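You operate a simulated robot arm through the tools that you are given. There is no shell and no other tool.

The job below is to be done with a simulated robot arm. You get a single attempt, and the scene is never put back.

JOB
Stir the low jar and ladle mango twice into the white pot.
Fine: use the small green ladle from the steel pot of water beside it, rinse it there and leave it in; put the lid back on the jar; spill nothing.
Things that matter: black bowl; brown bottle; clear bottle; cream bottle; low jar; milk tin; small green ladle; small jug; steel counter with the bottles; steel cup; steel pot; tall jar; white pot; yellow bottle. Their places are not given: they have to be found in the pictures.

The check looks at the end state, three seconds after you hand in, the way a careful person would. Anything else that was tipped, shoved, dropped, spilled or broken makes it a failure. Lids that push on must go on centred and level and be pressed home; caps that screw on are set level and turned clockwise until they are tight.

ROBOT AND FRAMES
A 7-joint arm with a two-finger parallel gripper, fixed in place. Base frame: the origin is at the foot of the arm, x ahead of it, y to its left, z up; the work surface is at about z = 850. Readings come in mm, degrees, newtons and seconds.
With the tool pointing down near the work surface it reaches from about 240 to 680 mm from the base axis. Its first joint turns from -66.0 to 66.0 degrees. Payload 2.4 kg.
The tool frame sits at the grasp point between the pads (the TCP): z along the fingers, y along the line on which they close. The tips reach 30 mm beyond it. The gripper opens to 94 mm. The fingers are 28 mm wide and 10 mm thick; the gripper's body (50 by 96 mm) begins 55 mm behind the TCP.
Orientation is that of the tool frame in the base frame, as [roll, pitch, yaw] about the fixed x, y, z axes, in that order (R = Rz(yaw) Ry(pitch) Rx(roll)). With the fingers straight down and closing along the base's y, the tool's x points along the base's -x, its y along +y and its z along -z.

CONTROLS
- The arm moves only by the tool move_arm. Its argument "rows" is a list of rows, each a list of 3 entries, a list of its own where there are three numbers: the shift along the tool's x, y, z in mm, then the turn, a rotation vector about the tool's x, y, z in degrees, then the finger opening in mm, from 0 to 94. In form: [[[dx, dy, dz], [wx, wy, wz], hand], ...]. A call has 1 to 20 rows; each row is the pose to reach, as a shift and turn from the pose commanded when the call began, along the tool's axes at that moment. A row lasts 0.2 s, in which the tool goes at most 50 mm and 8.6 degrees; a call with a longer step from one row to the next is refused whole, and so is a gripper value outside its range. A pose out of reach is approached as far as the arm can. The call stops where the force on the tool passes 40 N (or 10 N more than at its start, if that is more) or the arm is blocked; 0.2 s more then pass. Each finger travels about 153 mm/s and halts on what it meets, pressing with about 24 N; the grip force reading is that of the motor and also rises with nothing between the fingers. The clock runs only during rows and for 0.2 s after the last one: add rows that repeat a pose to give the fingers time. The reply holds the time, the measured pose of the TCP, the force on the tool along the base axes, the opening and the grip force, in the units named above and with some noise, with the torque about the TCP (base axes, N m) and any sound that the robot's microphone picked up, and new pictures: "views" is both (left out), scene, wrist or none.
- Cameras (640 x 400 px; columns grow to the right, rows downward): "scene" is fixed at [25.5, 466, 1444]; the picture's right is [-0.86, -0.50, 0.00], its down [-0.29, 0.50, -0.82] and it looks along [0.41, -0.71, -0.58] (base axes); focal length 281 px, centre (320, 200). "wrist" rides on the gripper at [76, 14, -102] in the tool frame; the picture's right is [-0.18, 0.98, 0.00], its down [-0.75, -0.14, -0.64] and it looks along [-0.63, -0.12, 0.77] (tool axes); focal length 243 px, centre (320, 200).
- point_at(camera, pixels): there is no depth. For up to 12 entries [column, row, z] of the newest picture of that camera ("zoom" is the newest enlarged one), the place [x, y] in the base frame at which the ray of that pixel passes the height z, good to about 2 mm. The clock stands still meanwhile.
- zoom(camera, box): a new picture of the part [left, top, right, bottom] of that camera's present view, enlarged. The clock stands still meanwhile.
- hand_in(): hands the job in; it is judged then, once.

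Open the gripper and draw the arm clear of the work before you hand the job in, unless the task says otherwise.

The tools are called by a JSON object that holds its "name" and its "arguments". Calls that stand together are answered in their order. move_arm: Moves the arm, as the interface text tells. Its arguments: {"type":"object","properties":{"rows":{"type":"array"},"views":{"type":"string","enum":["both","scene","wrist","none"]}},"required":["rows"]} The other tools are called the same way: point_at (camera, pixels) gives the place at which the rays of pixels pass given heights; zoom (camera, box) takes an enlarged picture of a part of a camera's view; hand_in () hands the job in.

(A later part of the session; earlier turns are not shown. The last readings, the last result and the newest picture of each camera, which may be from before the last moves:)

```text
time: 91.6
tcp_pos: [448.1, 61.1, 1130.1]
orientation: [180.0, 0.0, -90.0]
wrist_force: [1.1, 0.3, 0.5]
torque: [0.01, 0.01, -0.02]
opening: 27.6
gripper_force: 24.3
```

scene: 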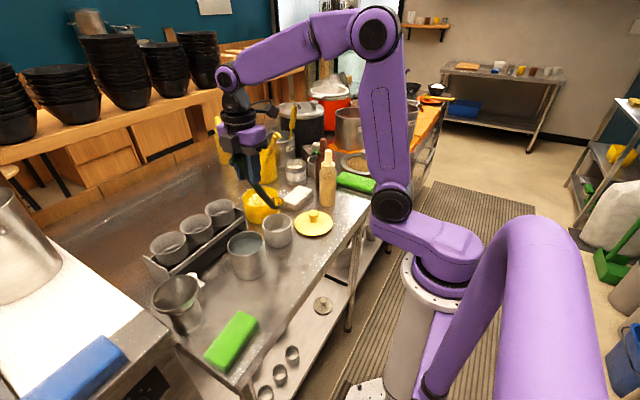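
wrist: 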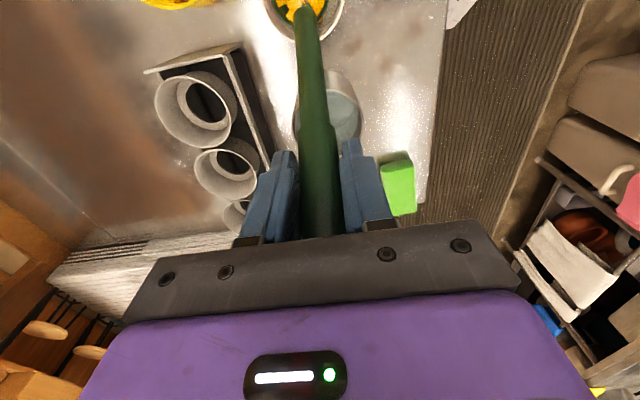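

I carry the ladle back over the jar and then look into the white pot with the wrist camera.

{"name": "move_arm", "arguments": {"rows": [[[3, -5, 0], [0, 0, 0], 5], [[10, -18, 0], [0, 0, 0], 5], [[21, -37, 0], [0, 0, 0], 5], [[33, -58, 0], [0, 0, 0], 5], [[45, -79, 0], [0, 0, 0], 5], [[56, -99, 0], [0, 0, 0], 5], [[64, -113, 0], [0, 0, 0], 5], [[67.5, -119, 0], [0, 0, 0], 5], [[67.5, -119, 0], [0, 0, 0], 5]]}}

{"name": "zoom", "arguments": {"camera": "wrist", "box": [340, 0, 500, 110]}}

{"name": "zoom", "arguments": {"camera": "wrist", "box": [220, 0, 420, 150]}}

{"name": "zoom", "arguments": {"camera": "scene", "box": [220, 150, 320, 250]}}

```text
time: 93.6
tcp_pos: [571.5, -6.3, 1128.8]
orientation: [179.9, 0.1, -90.3]
wrist_force: [-0.2, -0.2, -1.7]
torque: [-0.01, 0.01, -0.01]
opening: 27.5
gripper_force: 23.7
```

scene: 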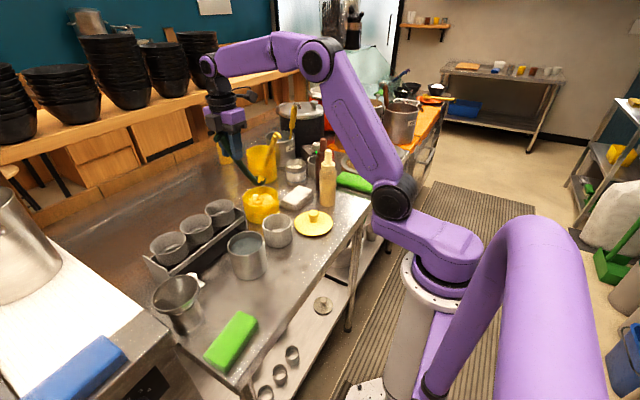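
wrist: 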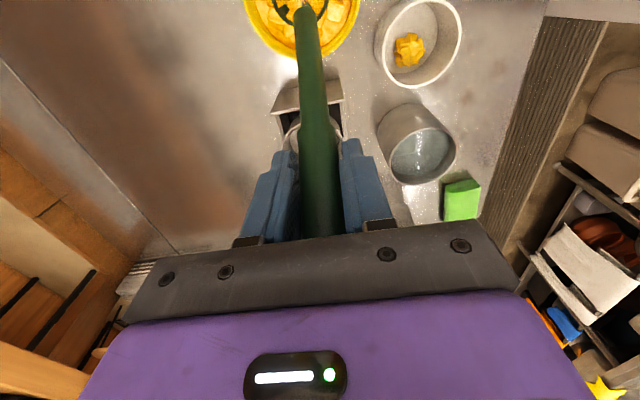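

```text
3.64 times, centred on (420, 55) of wrist
```

zoom: 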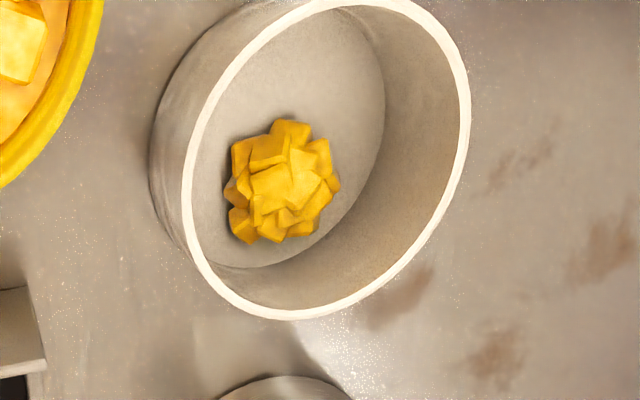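

```text
2.67 times, centred on (320, 75) of wrist
```

zoom: 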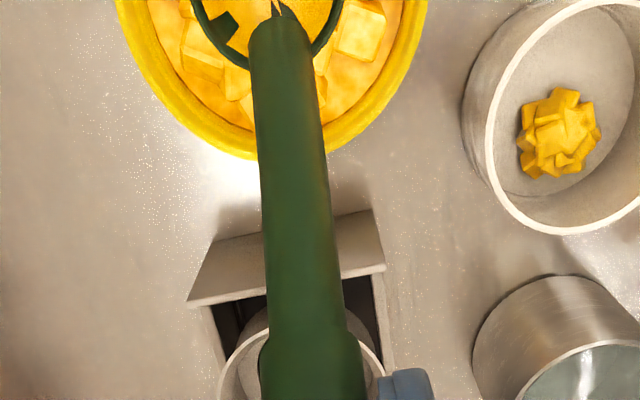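

```text
4.00 times, centred on (270, 200) of scene
```

zoom: 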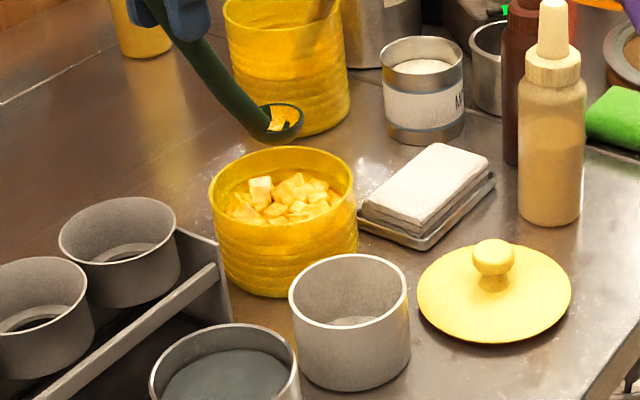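

One ladle of mango lies in the white pot, clean counter around. I lower the level bowl into the jar for the second scoop, nudging it 10 mm lip-first under the surface.

{"name": "move_arm", "arguments": {"rows": [[[0, 0, 20], [0, 0, 0], 5], [[0, 0, 42], [0, 0, 0], 5], [[0, 0, 60], [0, 0, 0], 5], [[0, 0, 72], [0, 0, 0], 5], [[0, 0, 80], [0, 0, 0], 5], [[0, 0, 87], [0, 0, 0], 5], [[0, 0, 94], [0, 0, 0], 5], [[0, 0, 101], [0, 0, 0], 5], [[4, 0, 101], [0, 0, 0], 5], [[8, 0, 101], [0, 0, 0], 5], [[10, 0, 101], [0, 0, 0], 5], [[10, 0, 101], [0, 0, 0], 5]]}}

{"name": "zoom", "arguments": {"camera": "scene", "box": [220, 150, 320, 250]}}

```text
time: 96.2
tcp_pos: [569.2, -18.6, 1028.9]
orientation: [-179.9, -0.1, -90.2]
wrist_force: [-0.6, 0.1, -0.6]
torque: [0.02, 0.0, -0.02]
opening: 27.4
gripper_force: 24.3
```

scene: 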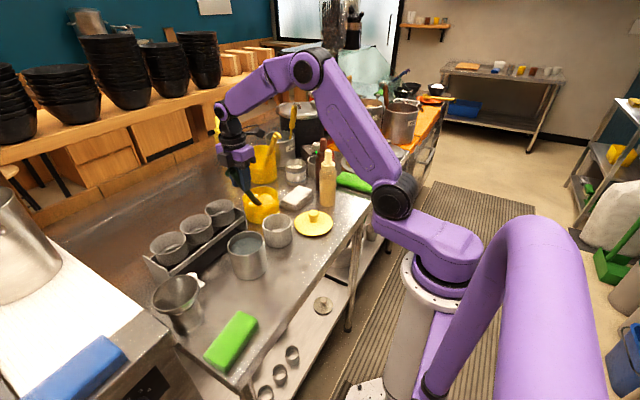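
wrist: 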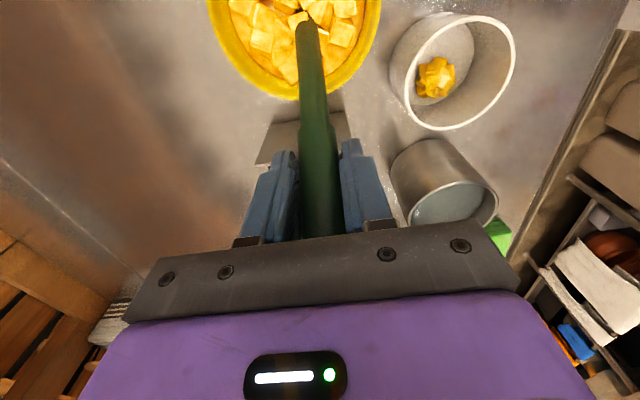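

```text
4.00 times, centred on (270, 200) of scene
```

zoom: 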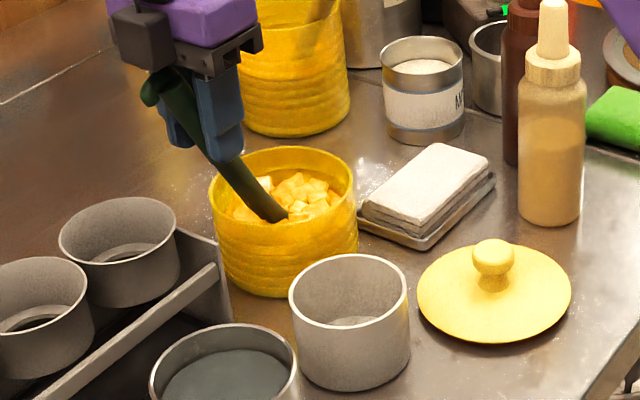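

Bowl is submerged, no contact. I lift it slowly straight up, ending at the same height as before.

{"name": "move_arm", "arguments": {"rows": [[[0, 0, -4], [0, 0, 0], 5], [[0, 0, -9], [0, 0, 0], 5], [[0, 0, -15], [0, 0, 0], 5], [[0, 0, -21], [0, 0, 0], 5], [[0, 0, -27], [0, 0, 0], 5], [[0, 0, -33], [0, 0, 0], 5], [[0, 0, -39], [0, 0, 0], 5], [[0, 0, -46], [0, 0, 0], 5], [[0, 0, -53], [0, 0, 0], 5], [[0, 0, -60], [0, 0, 0], 5], [[-3, 0, -68], [0, 0, 0], 5], [[-6, 0, -76], [0, 0, 0], 5], [[-9, 0, -84], [0, 0, 0], 5], [[-10, 0, -92], [0, 0, 0], 5], [[-10, 0, -98], [0, 0, 0], 5], [[-10, 0, -101], [0, 0, 0], 5], [[-10, 0, -101], [0, 0, 0], 5], [[-10, 0, -101], [0, 0, 0], 5], [[-10, 0, -101], [0, 0, 0], 5]]}}

{"name": "zoom", "arguments": {"camera": "scene", "box": [220, 150, 320, 250]}}

{"name": "zoom", "arguments": {"camera": "wrist", "box": [220, 0, 420, 150]}}

```text
time: 100.2
tcp_pos: [569.2, -9.0, 1131.0]
orientation: [-180.0, 0.0, -90.1]
wrist_force: [-0.6, -0.5, -1.5]
torque: [0.04, 0.0, 0.0]
opening: 27.6
gripper_force: 23.9
```

scene: 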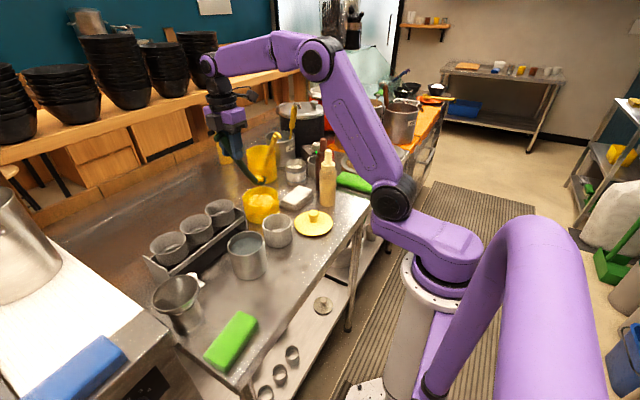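
wrist: 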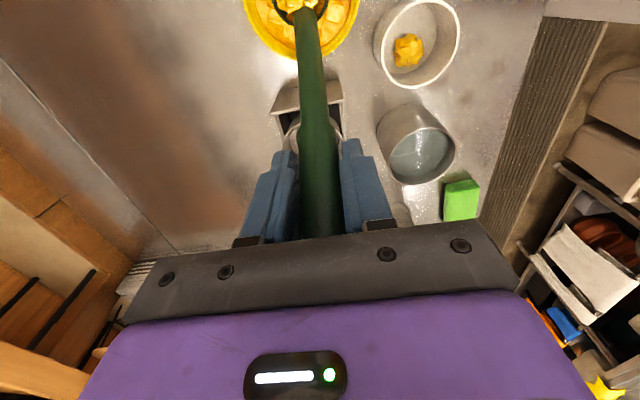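

```text
4.00 times, centred on (270, 200) of scene
```

zoom: 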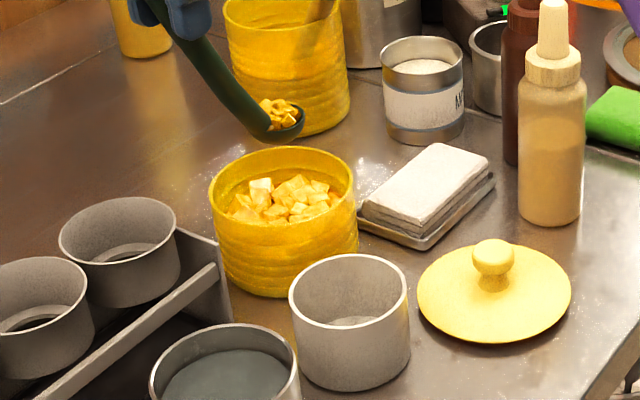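

```text
2.67 times, centred on (320, 75) of wrist
```

zoom: 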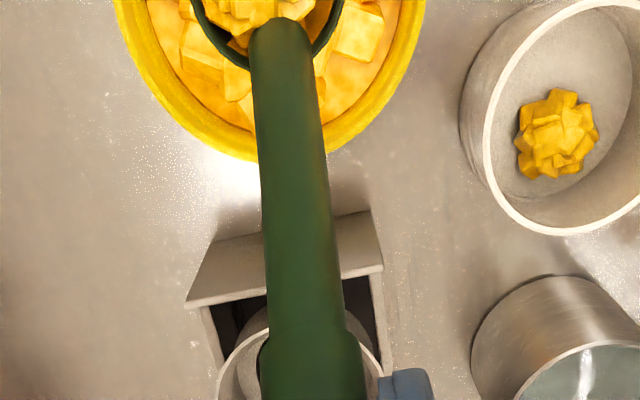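

Second scoop is full. I carry it to the white pot along the same line.

{"name": "move_arm", "arguments": {"rows": [[[0, 0, 0], [0, 0, 0], 5], [[-3, 5, 0], [0, 0, 0], 5], [[-9, 16, 0], [0, 0, 0], 5], [[-19, 33, 0], [0, 0, 0], 5], [[-30, 53, 0], [0, 0, 0], 5], [[-41, 72, 0], [0, 0, 0], 5], [[-51, 90, 0], [0, 0, 0], 5], [[-60, 105, 0], [0, 0, 0], 5], [[-65, 115, 0], [0, 0, 0], 5], [[-67.5, 119, 0], [0, 0, 0], 5], [[-67.5, 119, 0], [0, 0, 0], 5]]}}

{"name": "zoom", "arguments": {"camera": "scene", "box": [220, 160, 320, 250]}}

{"name": "zoom", "arguments": {"camera": "wrist", "box": [220, 0, 420, 150]}}

```text
time: 102.6
tcp_pos: [452.2, 60.1, 1127.2]
orientation: [179.9, 0.0, -90.3]
wrist_force: [-0.2, 0.3, -0.8]
torque: [0.06, 0.0, 0.01]
opening: 27.4
gripper_force: 24.3
```

scene: 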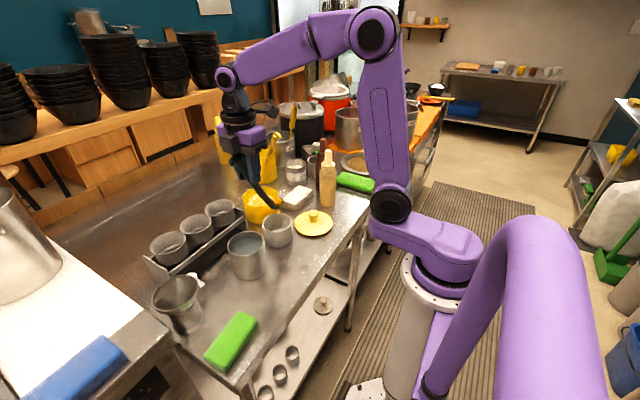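
wrist: 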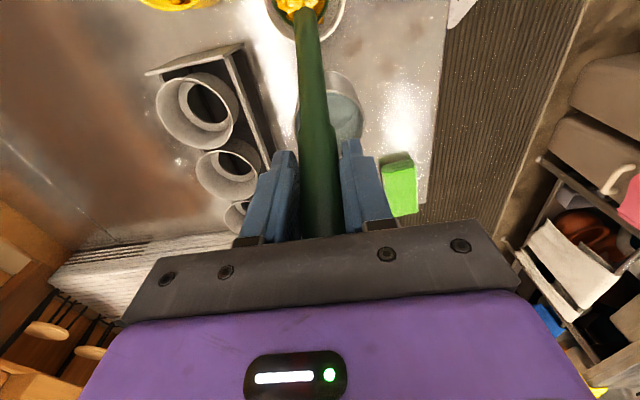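

```text
4.44 times, centred on (270, 205) of scene
```

zoom: 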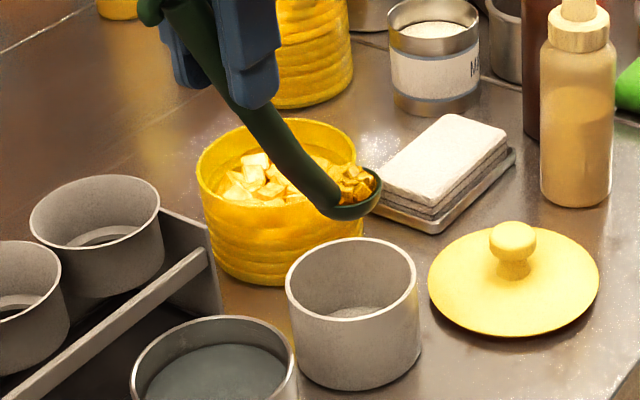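

```text
2.67 times, centred on (320, 75) of wrist
```

zoom: 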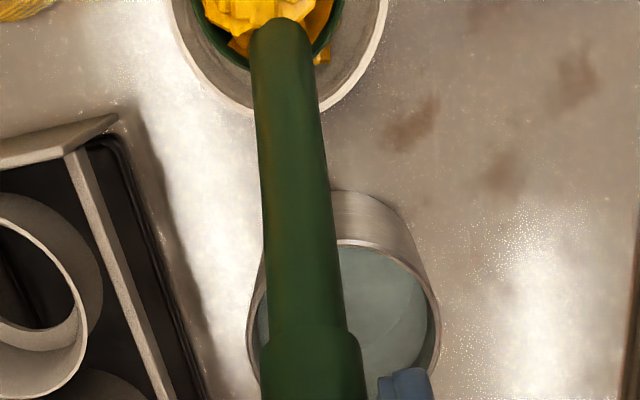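

I yaw around the bowl again (two halves) to the pouring side.

{"name": "move_arm", "arguments": {"rows": [[[0.8, -10.8, 0], [0, 0, 7.9], 5], [[3, -21.5, 0], [0, 0, 15.8], 5], [[6.7, -31.7, 0], [0, 0, 23.7], 5], [[11.9, -41.2, 0], [0, 0, 31.6], 5], [[18.3, -50.1, 0], [0, 0, 39.5], 5], [[25.8, -57.9, 0], [0, 0, 47.4], 5], [[34.5, -64.6, 0], [0, 0, 55.3], 5], [[43.9, -70.1, 0], [0, 0, 63.2], 5], [[54.1, -74.2, 0], [0, 0, 71.1], 5], [[64.7, -76.8, 0], [0, 0, 79], 5], [[75.7, -78, 0], [0, 0, 86.9], 5], [[86.7, -77.7, 0], [0, 0, 94.8], 5]], "views": "none"}}

{"name": "move_arm", "arguments": {"rows": [[[0.7, -10.8, 0], [0, 0, 7.75], 5], [[2.9, -21.4, 0], [0, 0, 15.5], 5], [[6.5, -31.6, 0], [0, 0, 23.25], 5], [[11.4, -41.2, 0], [0, 0, 31], 5], [[17.6, -50.1, 0], [0, 0, 38.75], 5], [[24.9, -58, 0], [0, 0, 46.5], 5], [[33.3, -64.9, 0], [0, 0, 54.25], 5], [[42.4, -70.6, 0], [0, 0, 62], 5], [[52.3, -75.1, 0], [0, 0, 69.75], 5], [[62.7, -78.1, 0], [0, 0, 77.5], 5], [[73.4, -79.7, 0], [0, 0, 85.25], 5], [[73.4, -79.7, 0], [0, 0, 85.25], 5]]}}

{"name": "zoom", "arguments": {"camera": "scene", "box": [220, 160, 320, 250]}}

{"name": "zoom", "arguments": {"camera": "wrist", "box": [220, 0, 420, 150]}}

```text
time: 105.2
tcp_pos: [527.0, -28.9, 1129.0]
orientation: [-180.0, -0.1, 174.8]
wrist_force: [0.6, -0.2, -1.5]
torque: [0.03, 0.01, -0.02]
opening: 27.4
gripper_force: 23.9
```

```text
time: 107.8
tcp_pos: [446.8, -98.9, 1129.3]
orientation: [-180.0, 0.0, 89.6]
wrist_force: [-0.9, -0.2, 0.0]
torque: [-0.03, 0.01, -0.02]
opening: 27.4
gripper_force: 23.9
```

scene: 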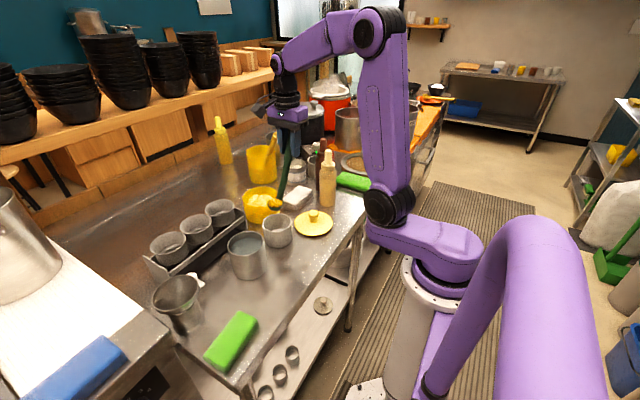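
wrist: 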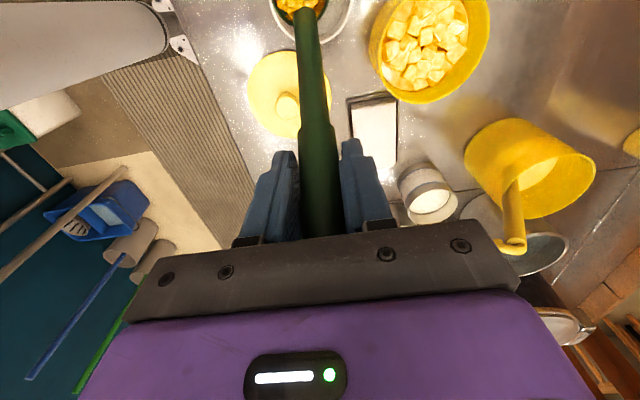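

```text
4.44 times, centred on (270, 205) of scene
```

zoom: 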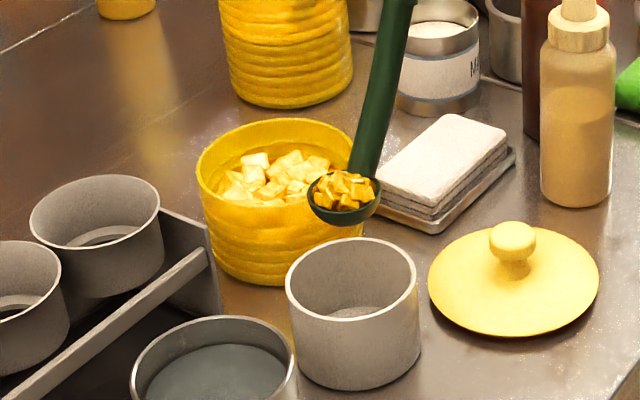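

```text
2.67 times, centred on (320, 75) of wrist
```

zoom: 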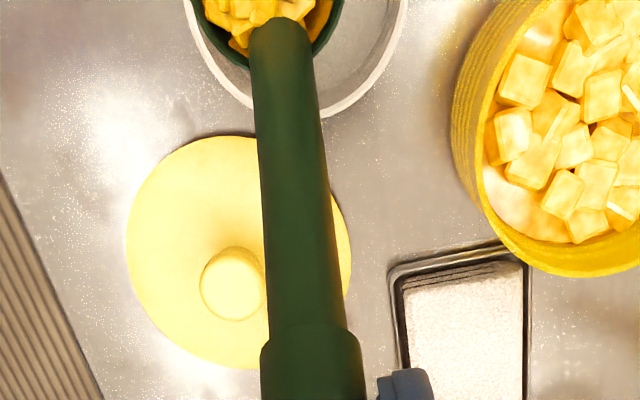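

Load intact, bowl about 4 mm short in x of the pot's centre; I correct that while tipping to 40° lip-down and lowering.

{"name": "move_arm", "arguments": {"rows": [[[10.9, 0.5, -2.6], [0, -5, 0], 5], [[22.2, 1, -4.2], [0, -10, 0], 5], [[34, 1.5, -4.5], [0, -15, 0], 5], [[46.1, 2, -3.7], [0, -20, 0], 5], [[58.4, 2.5, -1.5], [0, -25, 0], 5], [[70.7, 3, 1.8], [0, -30, 0], 5], [[83.1, 3.5, 6.4], [0, -35, 0], 5], [[95.3, 4, 12.3], [0, -40, 0], 5]]}}

{"name": "zoom", "arguments": {"camera": "scene", "box": [220, 160, 320, 250]}}

```text
time: 109.6
tcp_pos: [452.7, -3.5, 1117.2]
orientation: [180.0, 40.0, 89.7]
wrist_force: [0.4, 0.2, -0.7]
torque: [0.02, 0.03, 0.0]
opening: 27.3
gripper_force: 24.5
```

scene: 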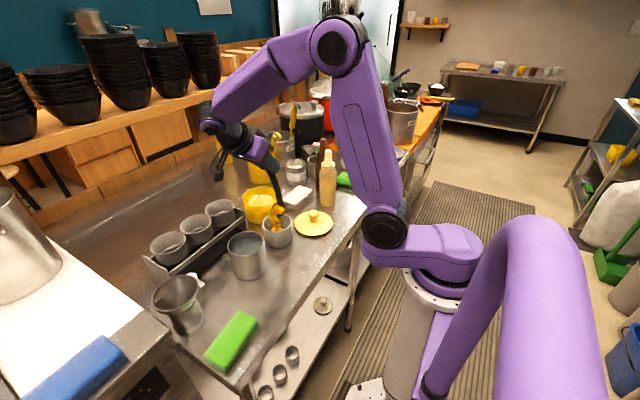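
wrist: 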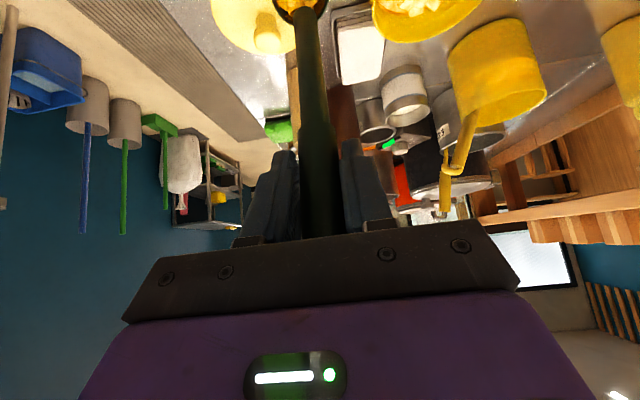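

```text
4.44 times, centred on (270, 205) of scene
```

zoom: 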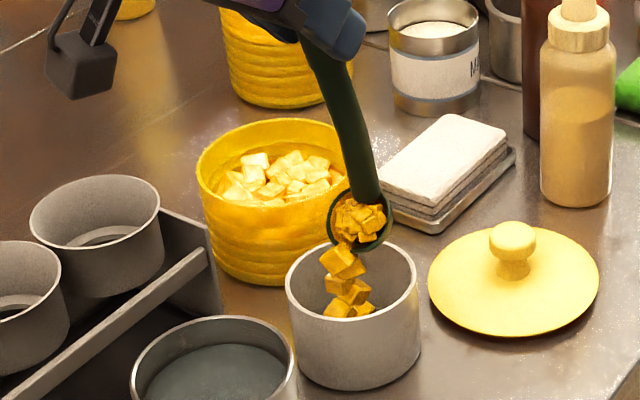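

The mango is dropping well inside the pot. I go on slowly to 60°.

{"name": "move_arm", "arguments": {"rows": [[[6.4, 0, -3.2], [0, -2.5, 0], 5], [[12.8, 0, -6.5], [0, -5, 0], 5], [[19.5, 0, -9.2], [0, -7.5, 0], 5], [[26.2, 0, -11.8], [0, -10, 0], 5], [[33.1, 0, -13.8], [0, -12.5, 0], 5], [[40, 0, -15.8], [0, -15, 0], 5], [[47, 0, -17.3], [0, -17.5, 0], 5], [[54, 0, -18.7], [0, -20, 0], 5], [[54, 0, -18.7], [0, -20, 0], 5], [[54, 0, -18.7], [0, -20, 0], 5]]}}

{"name": "zoom", "arguments": {"camera": "scene", "box": [220, 160, 320, 250]}}

```text
time: 111.8
tcp_pos: [452.0, 51.3, 1096.7]
orientation: [-179.9, 60.1, 89.8]
wrist_force: [-0.4, 0.1, -0.4]
torque: [0.04, 0.0, 0.03]
opening: 27.5
gripper_force: 23.7
```

scene: 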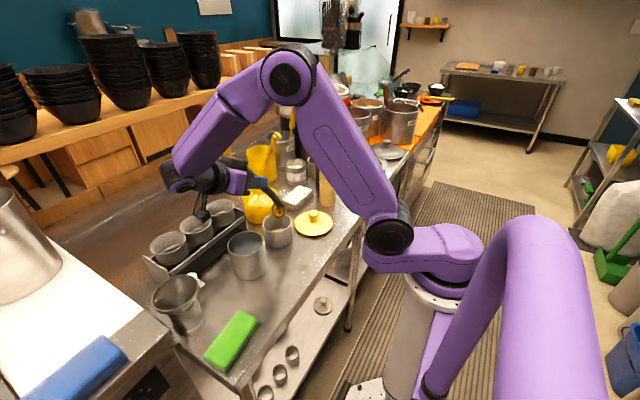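
wrist: 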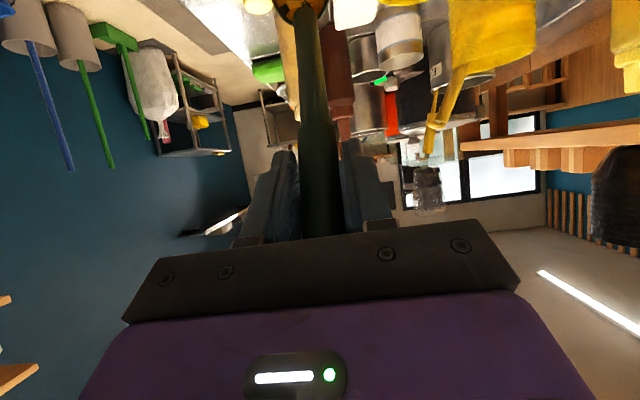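

```text
4.44 times, centred on (270, 205) of scene
```

zoom: 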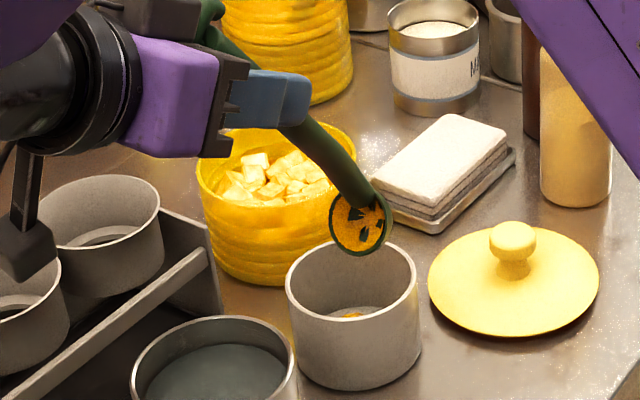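

The stream has ended at 60° and mango shows at the pot's bottom. I tip to 80° briefly to shed the rest.

{"name": "move_arm", "arguments": {"rows": [[[12.8, 0, -6.4], [0, -5, 0], 5], [[26.3, 0, -11.7], [0, -10, 0], 5], [[40.1, 0, -15.8], [0, -15, 0], 5], [[54.1, 0, -18.7], [0, -20, 0], 5], [[54.1, 0, -18.7], [0, -20, 0], 5], [[54.1, 0, -18.7], [0, -20, 0], 5], [[54.1, 0, -18.7], [0, -20, 0], 5], [[40.1, 0, -15.8], [0, -15, 0], 5], [[26.3, 0, -11.7], [0, -10, 0], 5], [[12.8, 0, -6.4], [0, -5, 0], 5], [[0, 0, 0], [0, 0, 0], 5]]}}

{"name": "zoom", "arguments": {"camera": "scene", "box": [220, 160, 320, 250]}}

```text
time: 114.2
tcp_pos: [454.1, 49.7, 1098.9]
orientation: [-179.9, 60.0, 89.9]
wrist_force: [0.2, -0.3, -0.7]
torque: [0.0, 0.0, -0.02]
opening: 27.4
gripper_force: 24.1
```

scene: 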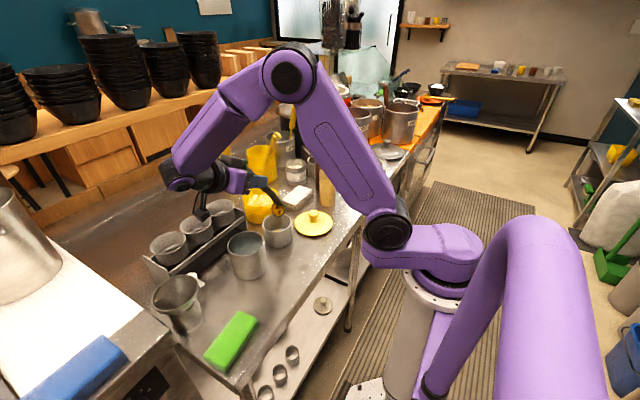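
wrist: 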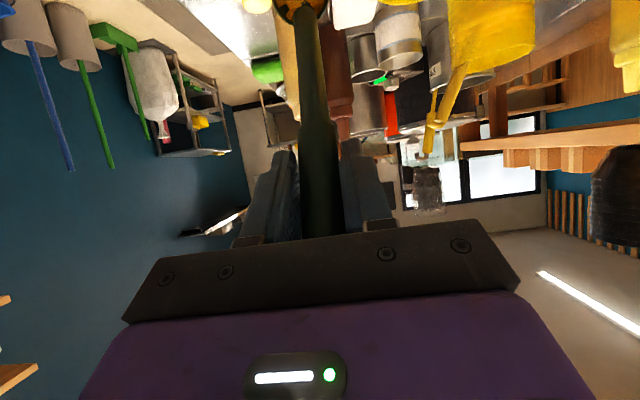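

```text
4.44 times, centred on (270, 205) of scene
```

zoom: 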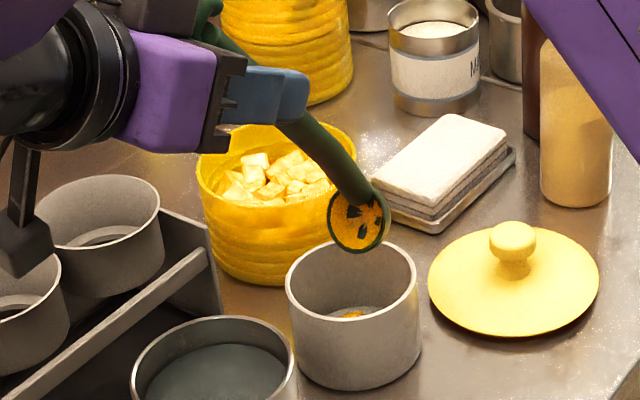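

Bowl emptied; mango sits in the pot. I level the ladle again above the white pot.

{"name": "move_arm", "arguments": {"rows": [[[-20.4, 0, 8.1], [0, 7.5, 0], 5], [[-39, 0, 18.4], [0, 15, 0], 5], [[-55.7, 0, 30.7], [0, 22.5, 0], 5], [[-70.3, 0, 44.9], [0, 30, 0], 5], [[-82.3, 0, 60.5], [0, 37.5, 0], 5], [[-91.9, 0, 77.1], [0, 45, 0], 5], [[-98.7, 0, 94.5], [0, 52.5, 0], 5], [[-102.7, 0, 112.4], [0, 60, 0], 5], [[-102.7, 0, 112.4], [0, 60, 0], 5]]}}

{"name": "zoom", "arguments": {"camera": "scene", "box": [210, 160, 320, 260]}}

```text
time: 116.2
tcp_pos: [451.6, -101.1, 1129.2]
orientation: [-179.9, 0.0, 89.9]
wrist_force: [0.3, 0.0, -0.2]
torque: [-0.03, -0.08, 0.01]
opening: 27.8
gripper_force: 23.9
```

scene: 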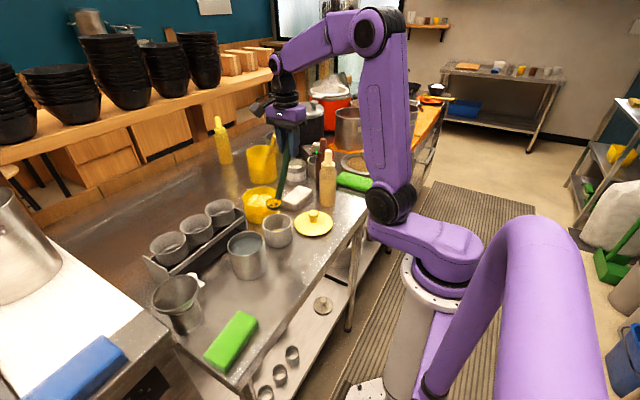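
wrist: 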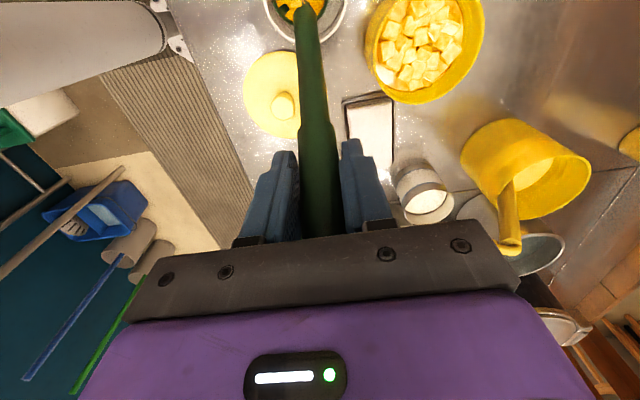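

```text
4.00 times, centred on (265, 210) of scene
```

zoom: 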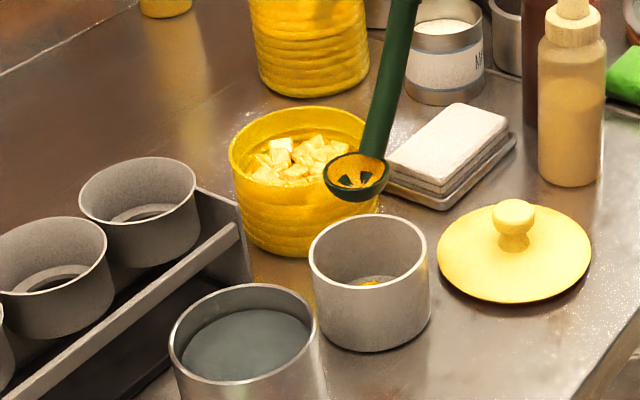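

I move the ladle level across to above the steel pot (445,113) for the rinse.

{"name": "move_arm", "arguments": {"rows": [[[4, 0, -4], [0, 0, 0], 5], [[15, -1, -8], [0, 0, 0], 5], [[35, -2, -10], [0, 0, 0], 5], [[60, -4, -10], [0, 0, 0], 5], [[85, -5, -10], [0, 0, 0], 5], [[108, -6, -10], [0, 0, 0], 5], [[125, -7.5, -10], [0, 0, 0], 5], [[133, -8, -10], [0, 0, 0], 5], [[133, -8, -10], [0, 0, 0], 5]]}}

{"name": "zoom", "arguments": {"camera": "scene", "box": [210, 180, 310, 280]}}

{"name": "zoom", "arguments": {"camera": "wrist", "box": [220, 0, 420, 150]}}

```text
time: 118.2
tcp_pos: [443.5, 33.2, 1140.0]
orientation: [-180.0, 0.0, 89.8]
wrist_force: [-0.1, 0.1, 0.2]
torque: [-0.04, 0.04, 0.0]
opening: 27.3
gripper_force: 23.6
```

scene: 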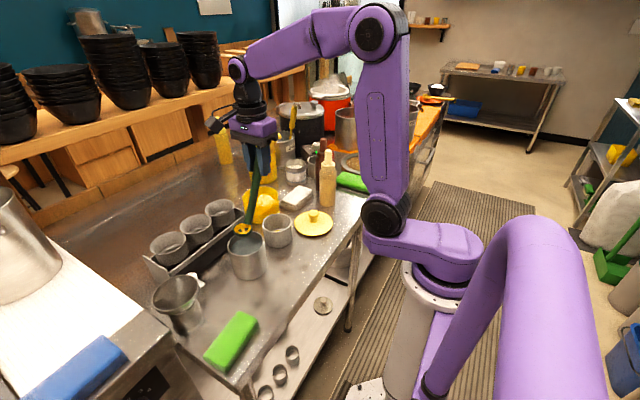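
wrist: 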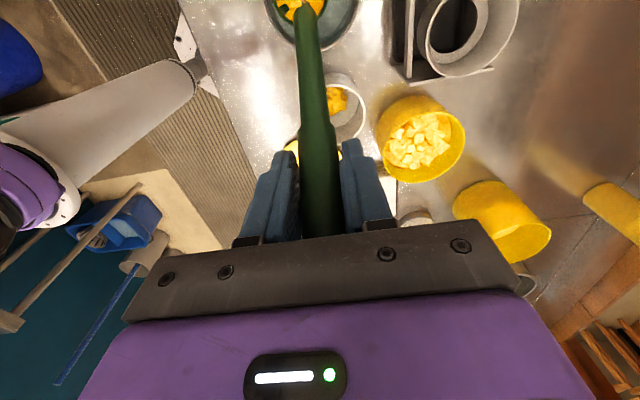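

```text
4.00 times, centred on (260, 230) of scene
```

zoom: 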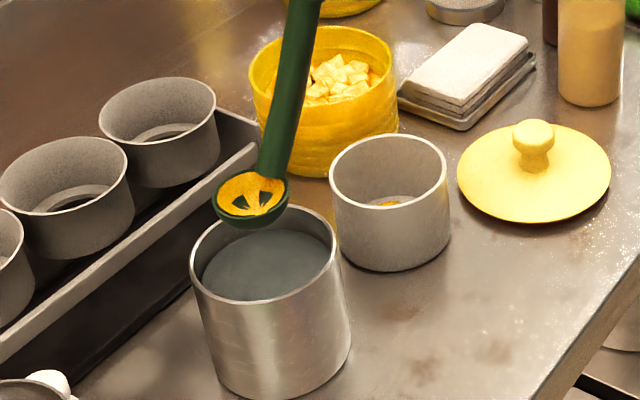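

```text
2.67 times, centred on (320, 75) of wrist
```

zoom: 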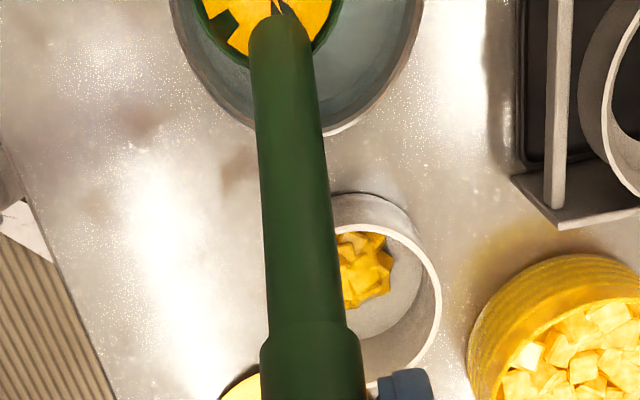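

Residue film remains in the bowl, to be rinsed. I yaw to the ladle's original direction around the bowl above the steel pot.

{"name": "move_arm", "arguments": {"rows": [[[0.7, 10.4, 0], [0, 0, -7.5], 5], [[2.7, 20.7, 0], [0, 0, -15], 5], [[6.1, 30.6, 0], [0, 0, -22.5], 5], [[10.7, 40, 0], [0, 0, -30], 5], [[16.5, 48.7, 0], [0, 0, -37.5], 5], [[23.4, 56.6, 0], [0, 0, -45], 5], [[31.3, 63.5, 0], [0, 0, -52.5], 5], [[40, 69.3, 0], [0, 0, -60], 5], [[49.4, 73.9, 0], [0, 0, -67.5], 5], [[59.3, 77.3, 0], [0, 0, -75], 5], [[69.6, 79.3, 0], [0, 0, -82.5], 5], [[80, 80, 0], [0, 0, -90], 5]]}}

{"name": "zoom", "arguments": {"camera": "scene", "box": [200, 180, 300, 280]}}

{"name": "zoom", "arguments": {"camera": "wrist", "box": [160, 0, 420, 170]}}

```text
time: 120.8
tcp_pos: [523.1, 113.0, 1139.7]
orientation: [-179.9, 0.0, 179.9]
wrist_force: [0.1, -0.2, 0.6]
torque: [0.02, -0.02, 0.01]
opening: 27.3
gripper_force: 24.0
```

scene: 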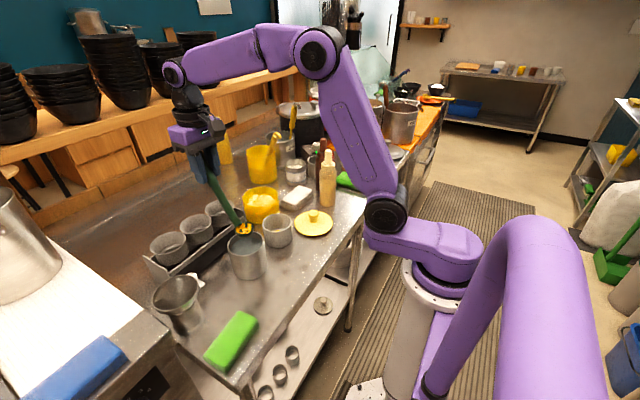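
wrist: 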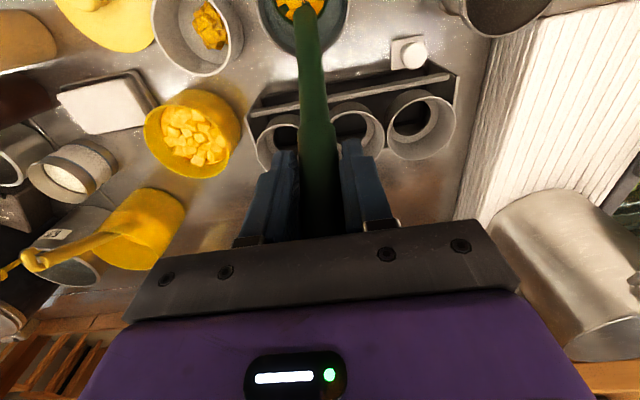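

```text
4.00 times, centred on (250, 230) of scene
```

zoom: 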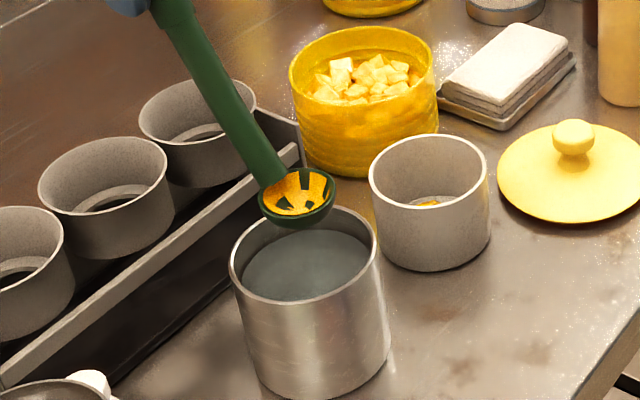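

```text
2.35 times, centred on (290, 85) of wrist
```

zoom: 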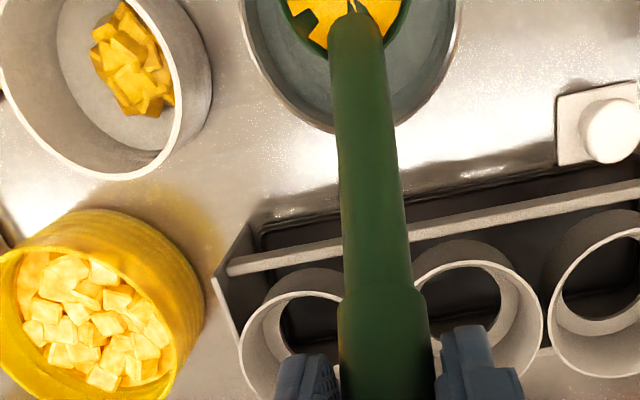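

Aligned over the pot. I dip the bowl into the water (to rim z≈890) in steps.

{"name": "move_arm", "arguments": {"rows": [[[2, 0, 15], [0, 0, 0], 5], [[4, 0, 35], [0, 0, 0], 5], [[6, 0, 52], [0, 0, 0], 5], [[7, 0, 64], [0, 0, 0], 5], [[7, 0, 75], [0, 0, 0], 5], [[7, 0, 85], [0, 0, 0], 5], [[7, 0, 95], [0, 0, 0], 5], [[7, 0, 105], [0, 0, 0], 5]]}}

{"name": "zoom", "arguments": {"camera": "scene", "box": [200, 180, 300, 280]}}

```text
time: 122.6
tcp_pos: [518.9, 111.2, 1034.3]
orientation: [-180.0, -0.1, 179.7]
wrist_force: [0.5, 0.1, -1.0]
torque: [0.0, 0.01, 0.01]
opening: 27.6
gripper_force: 23.9
```

scene: 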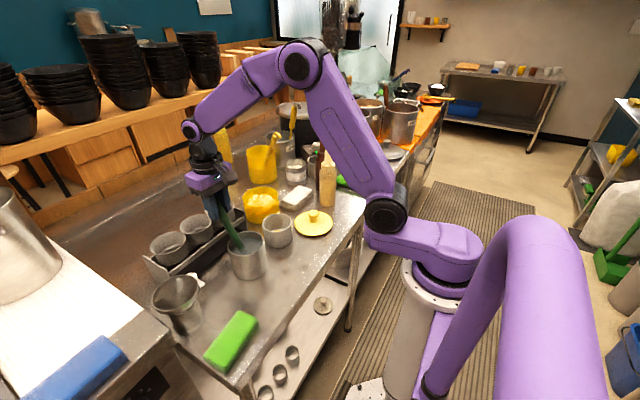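
wrist: 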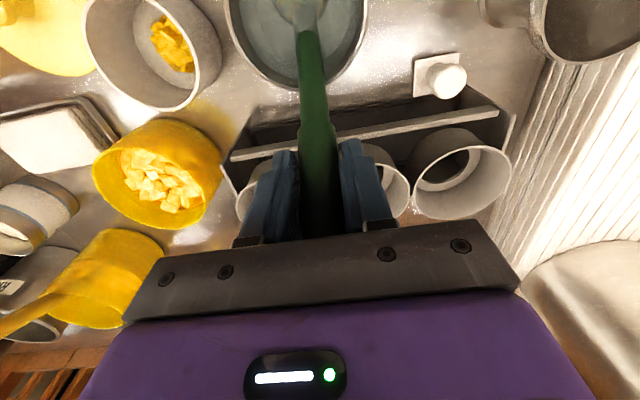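

```text
4.00 times, centred on (250, 230) of scene
```

zoom: 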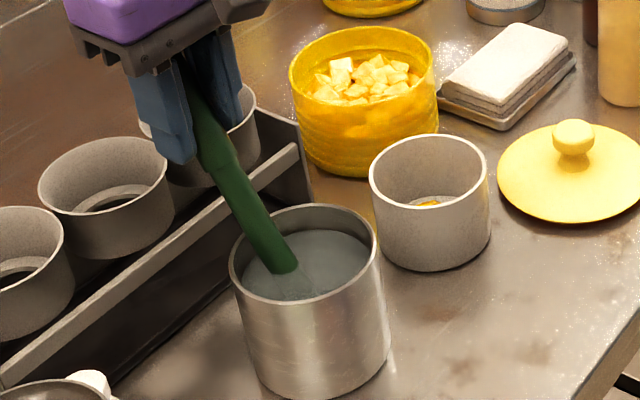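

Bowl is under water. I swish it side to side and in small circles, gently.

{"name": "move_arm", "arguments": {"rows": [[[0, 7, 0], [0, 0, 0], 5], [[0, 14, 0], [0, 0, 0], 5], [[4, 6, 0], [0, 0, 0], 5], [[4, -6, 0], [0, 0, 0], 5], [[0, -14, 0], [0, 0, 0], 5], [[-5, -6, 0], [0, 0, 0], 5], [[-5, 6, 0], [0, 0, 0], 5], [[0, 14, 0], [0, 0, 0], 5], [[4, 6, 4], [0, 0, 0], 5], [[4, -6, 8], [0, 0, 0], 5], [[0, -14, 8], [0, 0, 0], 5], [[-5, -6, 4], [0, 0, 0], 5], [[-5, 6, 0], [0, 0, 0], 5], [[0, 14, 0], [0, 0, 0], 5], [[4, 6, 0], [0, 0, 0], 5], [[4, -6, 0], [0, 0, 0], 5], [[0, -14, 0], [0, 0, 0], 5], [[-5, -6, 0], [0, 0, 0], 5], [[-2, 0, 0], [0, 0, 0], 5], [[0, 0, 0], [0, 0, 0], 5]]}}

{"name": "zoom", "arguments": {"camera": "scene", "box": [200, 180, 300, 280]}}

{"name": "zoom", "arguments": {"camera": "wrist", "box": [220, 0, 380, 110]}}

```text
time: 126.8
tcp_pos: [518.5, 111.7, 1033.7]
orientation: [179.9, -0.1, 179.8]
wrist_force: [1.8, -0.2, 0.0]
torque: [-0.05, -0.21, 0.01]
opening: 27.5
gripper_force: 23.4
```

scene: 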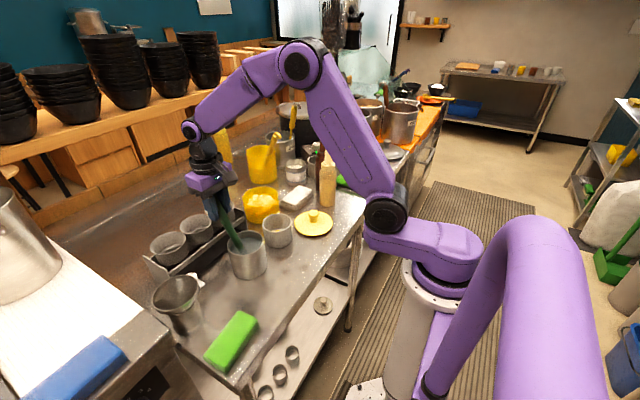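
wrist: 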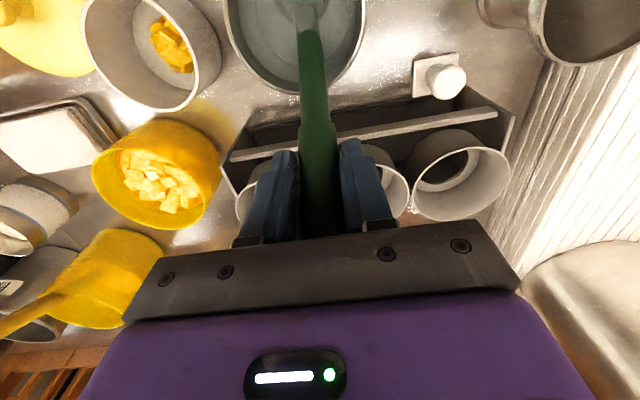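

```text
4.00 times, centred on (250, 230) of scene
```

zoom: 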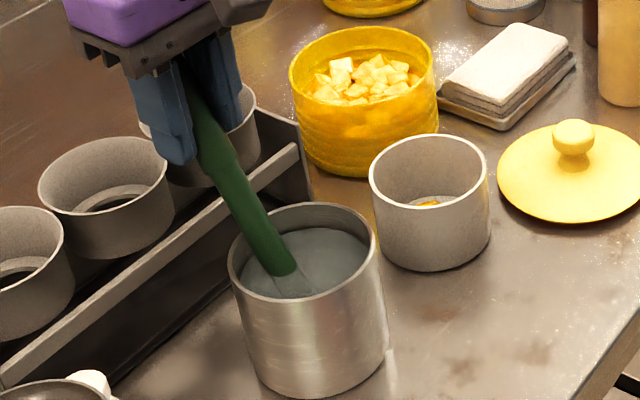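

```text
3.64 times, centred on (300, 55) of wrist
```

zoom: 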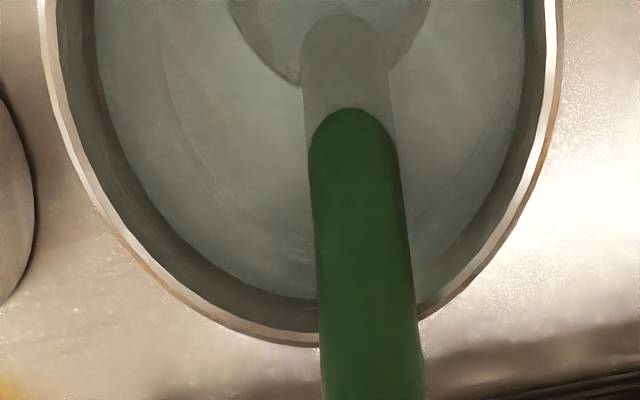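

There's a slight sideways force (1.8 N in x), so I check the steel pot's rim against the ladle.

{"name": "point_at", "arguments": {"camera": "wrist", "pixels": [[223.1, 0.5, 945], [365.9, 0.5, 945], [291.8, 94.6, 945], [239.6, 57.7, 945], [350, 64, 945]]}}

{"name": "zoom", "arguments": {"camera": "scene", "box": [220, 220, 280, 285]}}

```text
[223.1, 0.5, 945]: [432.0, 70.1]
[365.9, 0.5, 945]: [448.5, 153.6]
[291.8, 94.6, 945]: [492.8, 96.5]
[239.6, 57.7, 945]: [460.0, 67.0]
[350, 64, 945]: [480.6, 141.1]
```

```text
6.15 times, centred on (250, 252) of scene
```

zoom: 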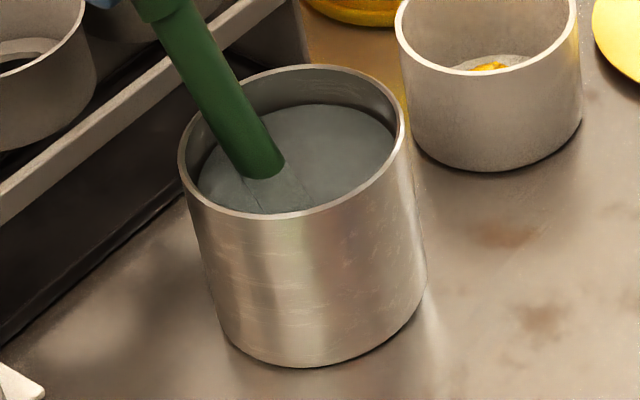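

The pot's inner radius is only ~42 mm (centre ≈(450,110)), so the lip is just touching the near wall. I ease the bowl 4 mm off it and raise it to check whether it is clean.

{"name": "move_arm", "arguments": {"rows": [[[-2, 0, 0], [0, 0, 0], 5], [[-4, 0, 0], [0, 0, 0], 5], [[-4, 0, -10], [0, 0, 0], 5], [[-4, 0, -20], [0, 0, 0], 5], [[-4, 0, -30], [0, 0, 0], 5], [[-4, 0, -40], [0, 0, 0], 5], [[-4, 0, -50], [0, 0, 0], 5], [[-4, 0, -60], [0, 0, 0], 5], [[-4, 0, -70], [0, 0, 0], 5], [[-4, 0, -75], [0, 0, 0], 5]]}}

{"name": "zoom", "arguments": {"camera": "scene", "box": [220, 205, 280, 270]}}

{"name": "zoom", "arguments": {"camera": "wrist", "box": [240, 0, 360, 80]}}

```text
time: 129.0
tcp_pos: [521.6, 112.0, 1111.2]
orientation: [-180.0, 0.0, 179.8]
wrist_force: [0.3, 0.0, -1.0]
torque: [0.01, 0.0, 0.0]
opening: 27.4
gripper_force: 23.7
```

scene: 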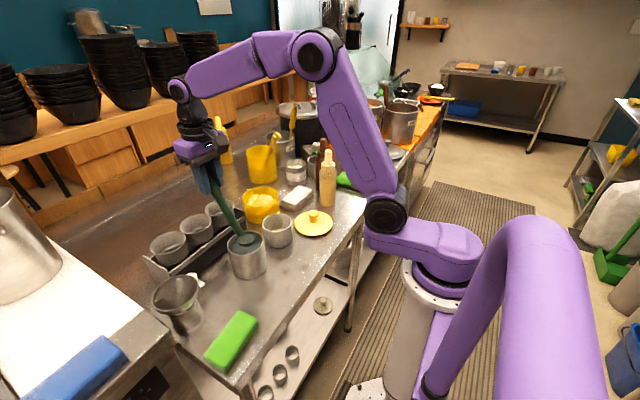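
wrist: 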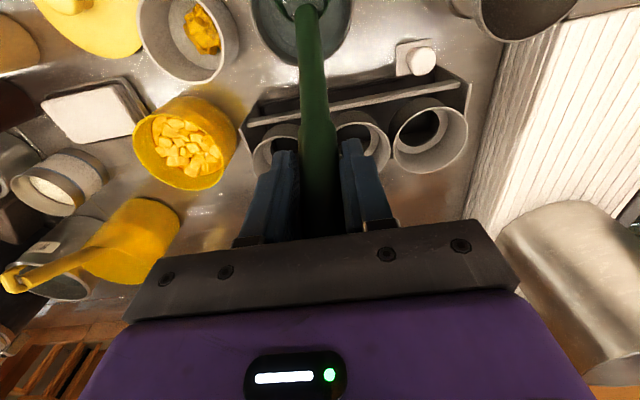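

```text
6.15 times, centred on (250, 238) of scene
```

zoom: 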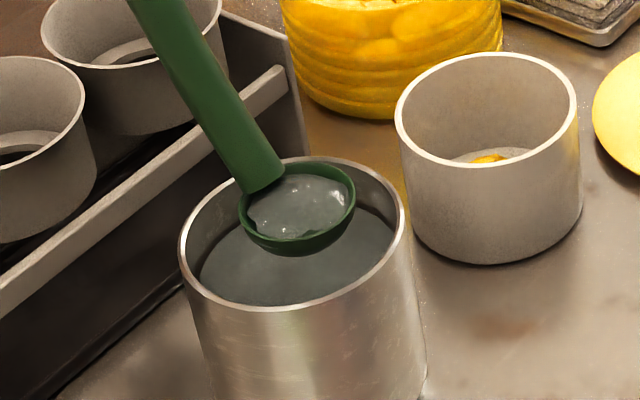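

```text
5.00 times, centred on (300, 40) of wrist
```

zoom: 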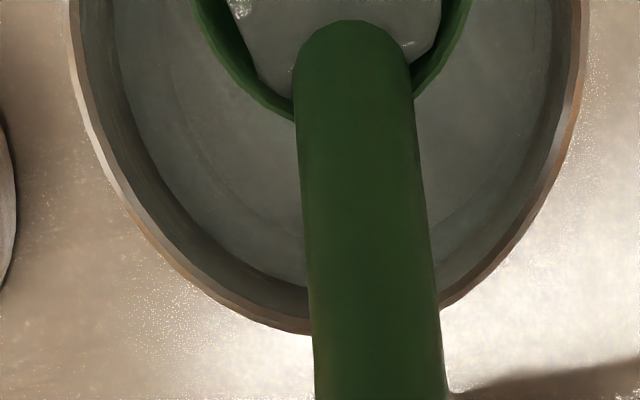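

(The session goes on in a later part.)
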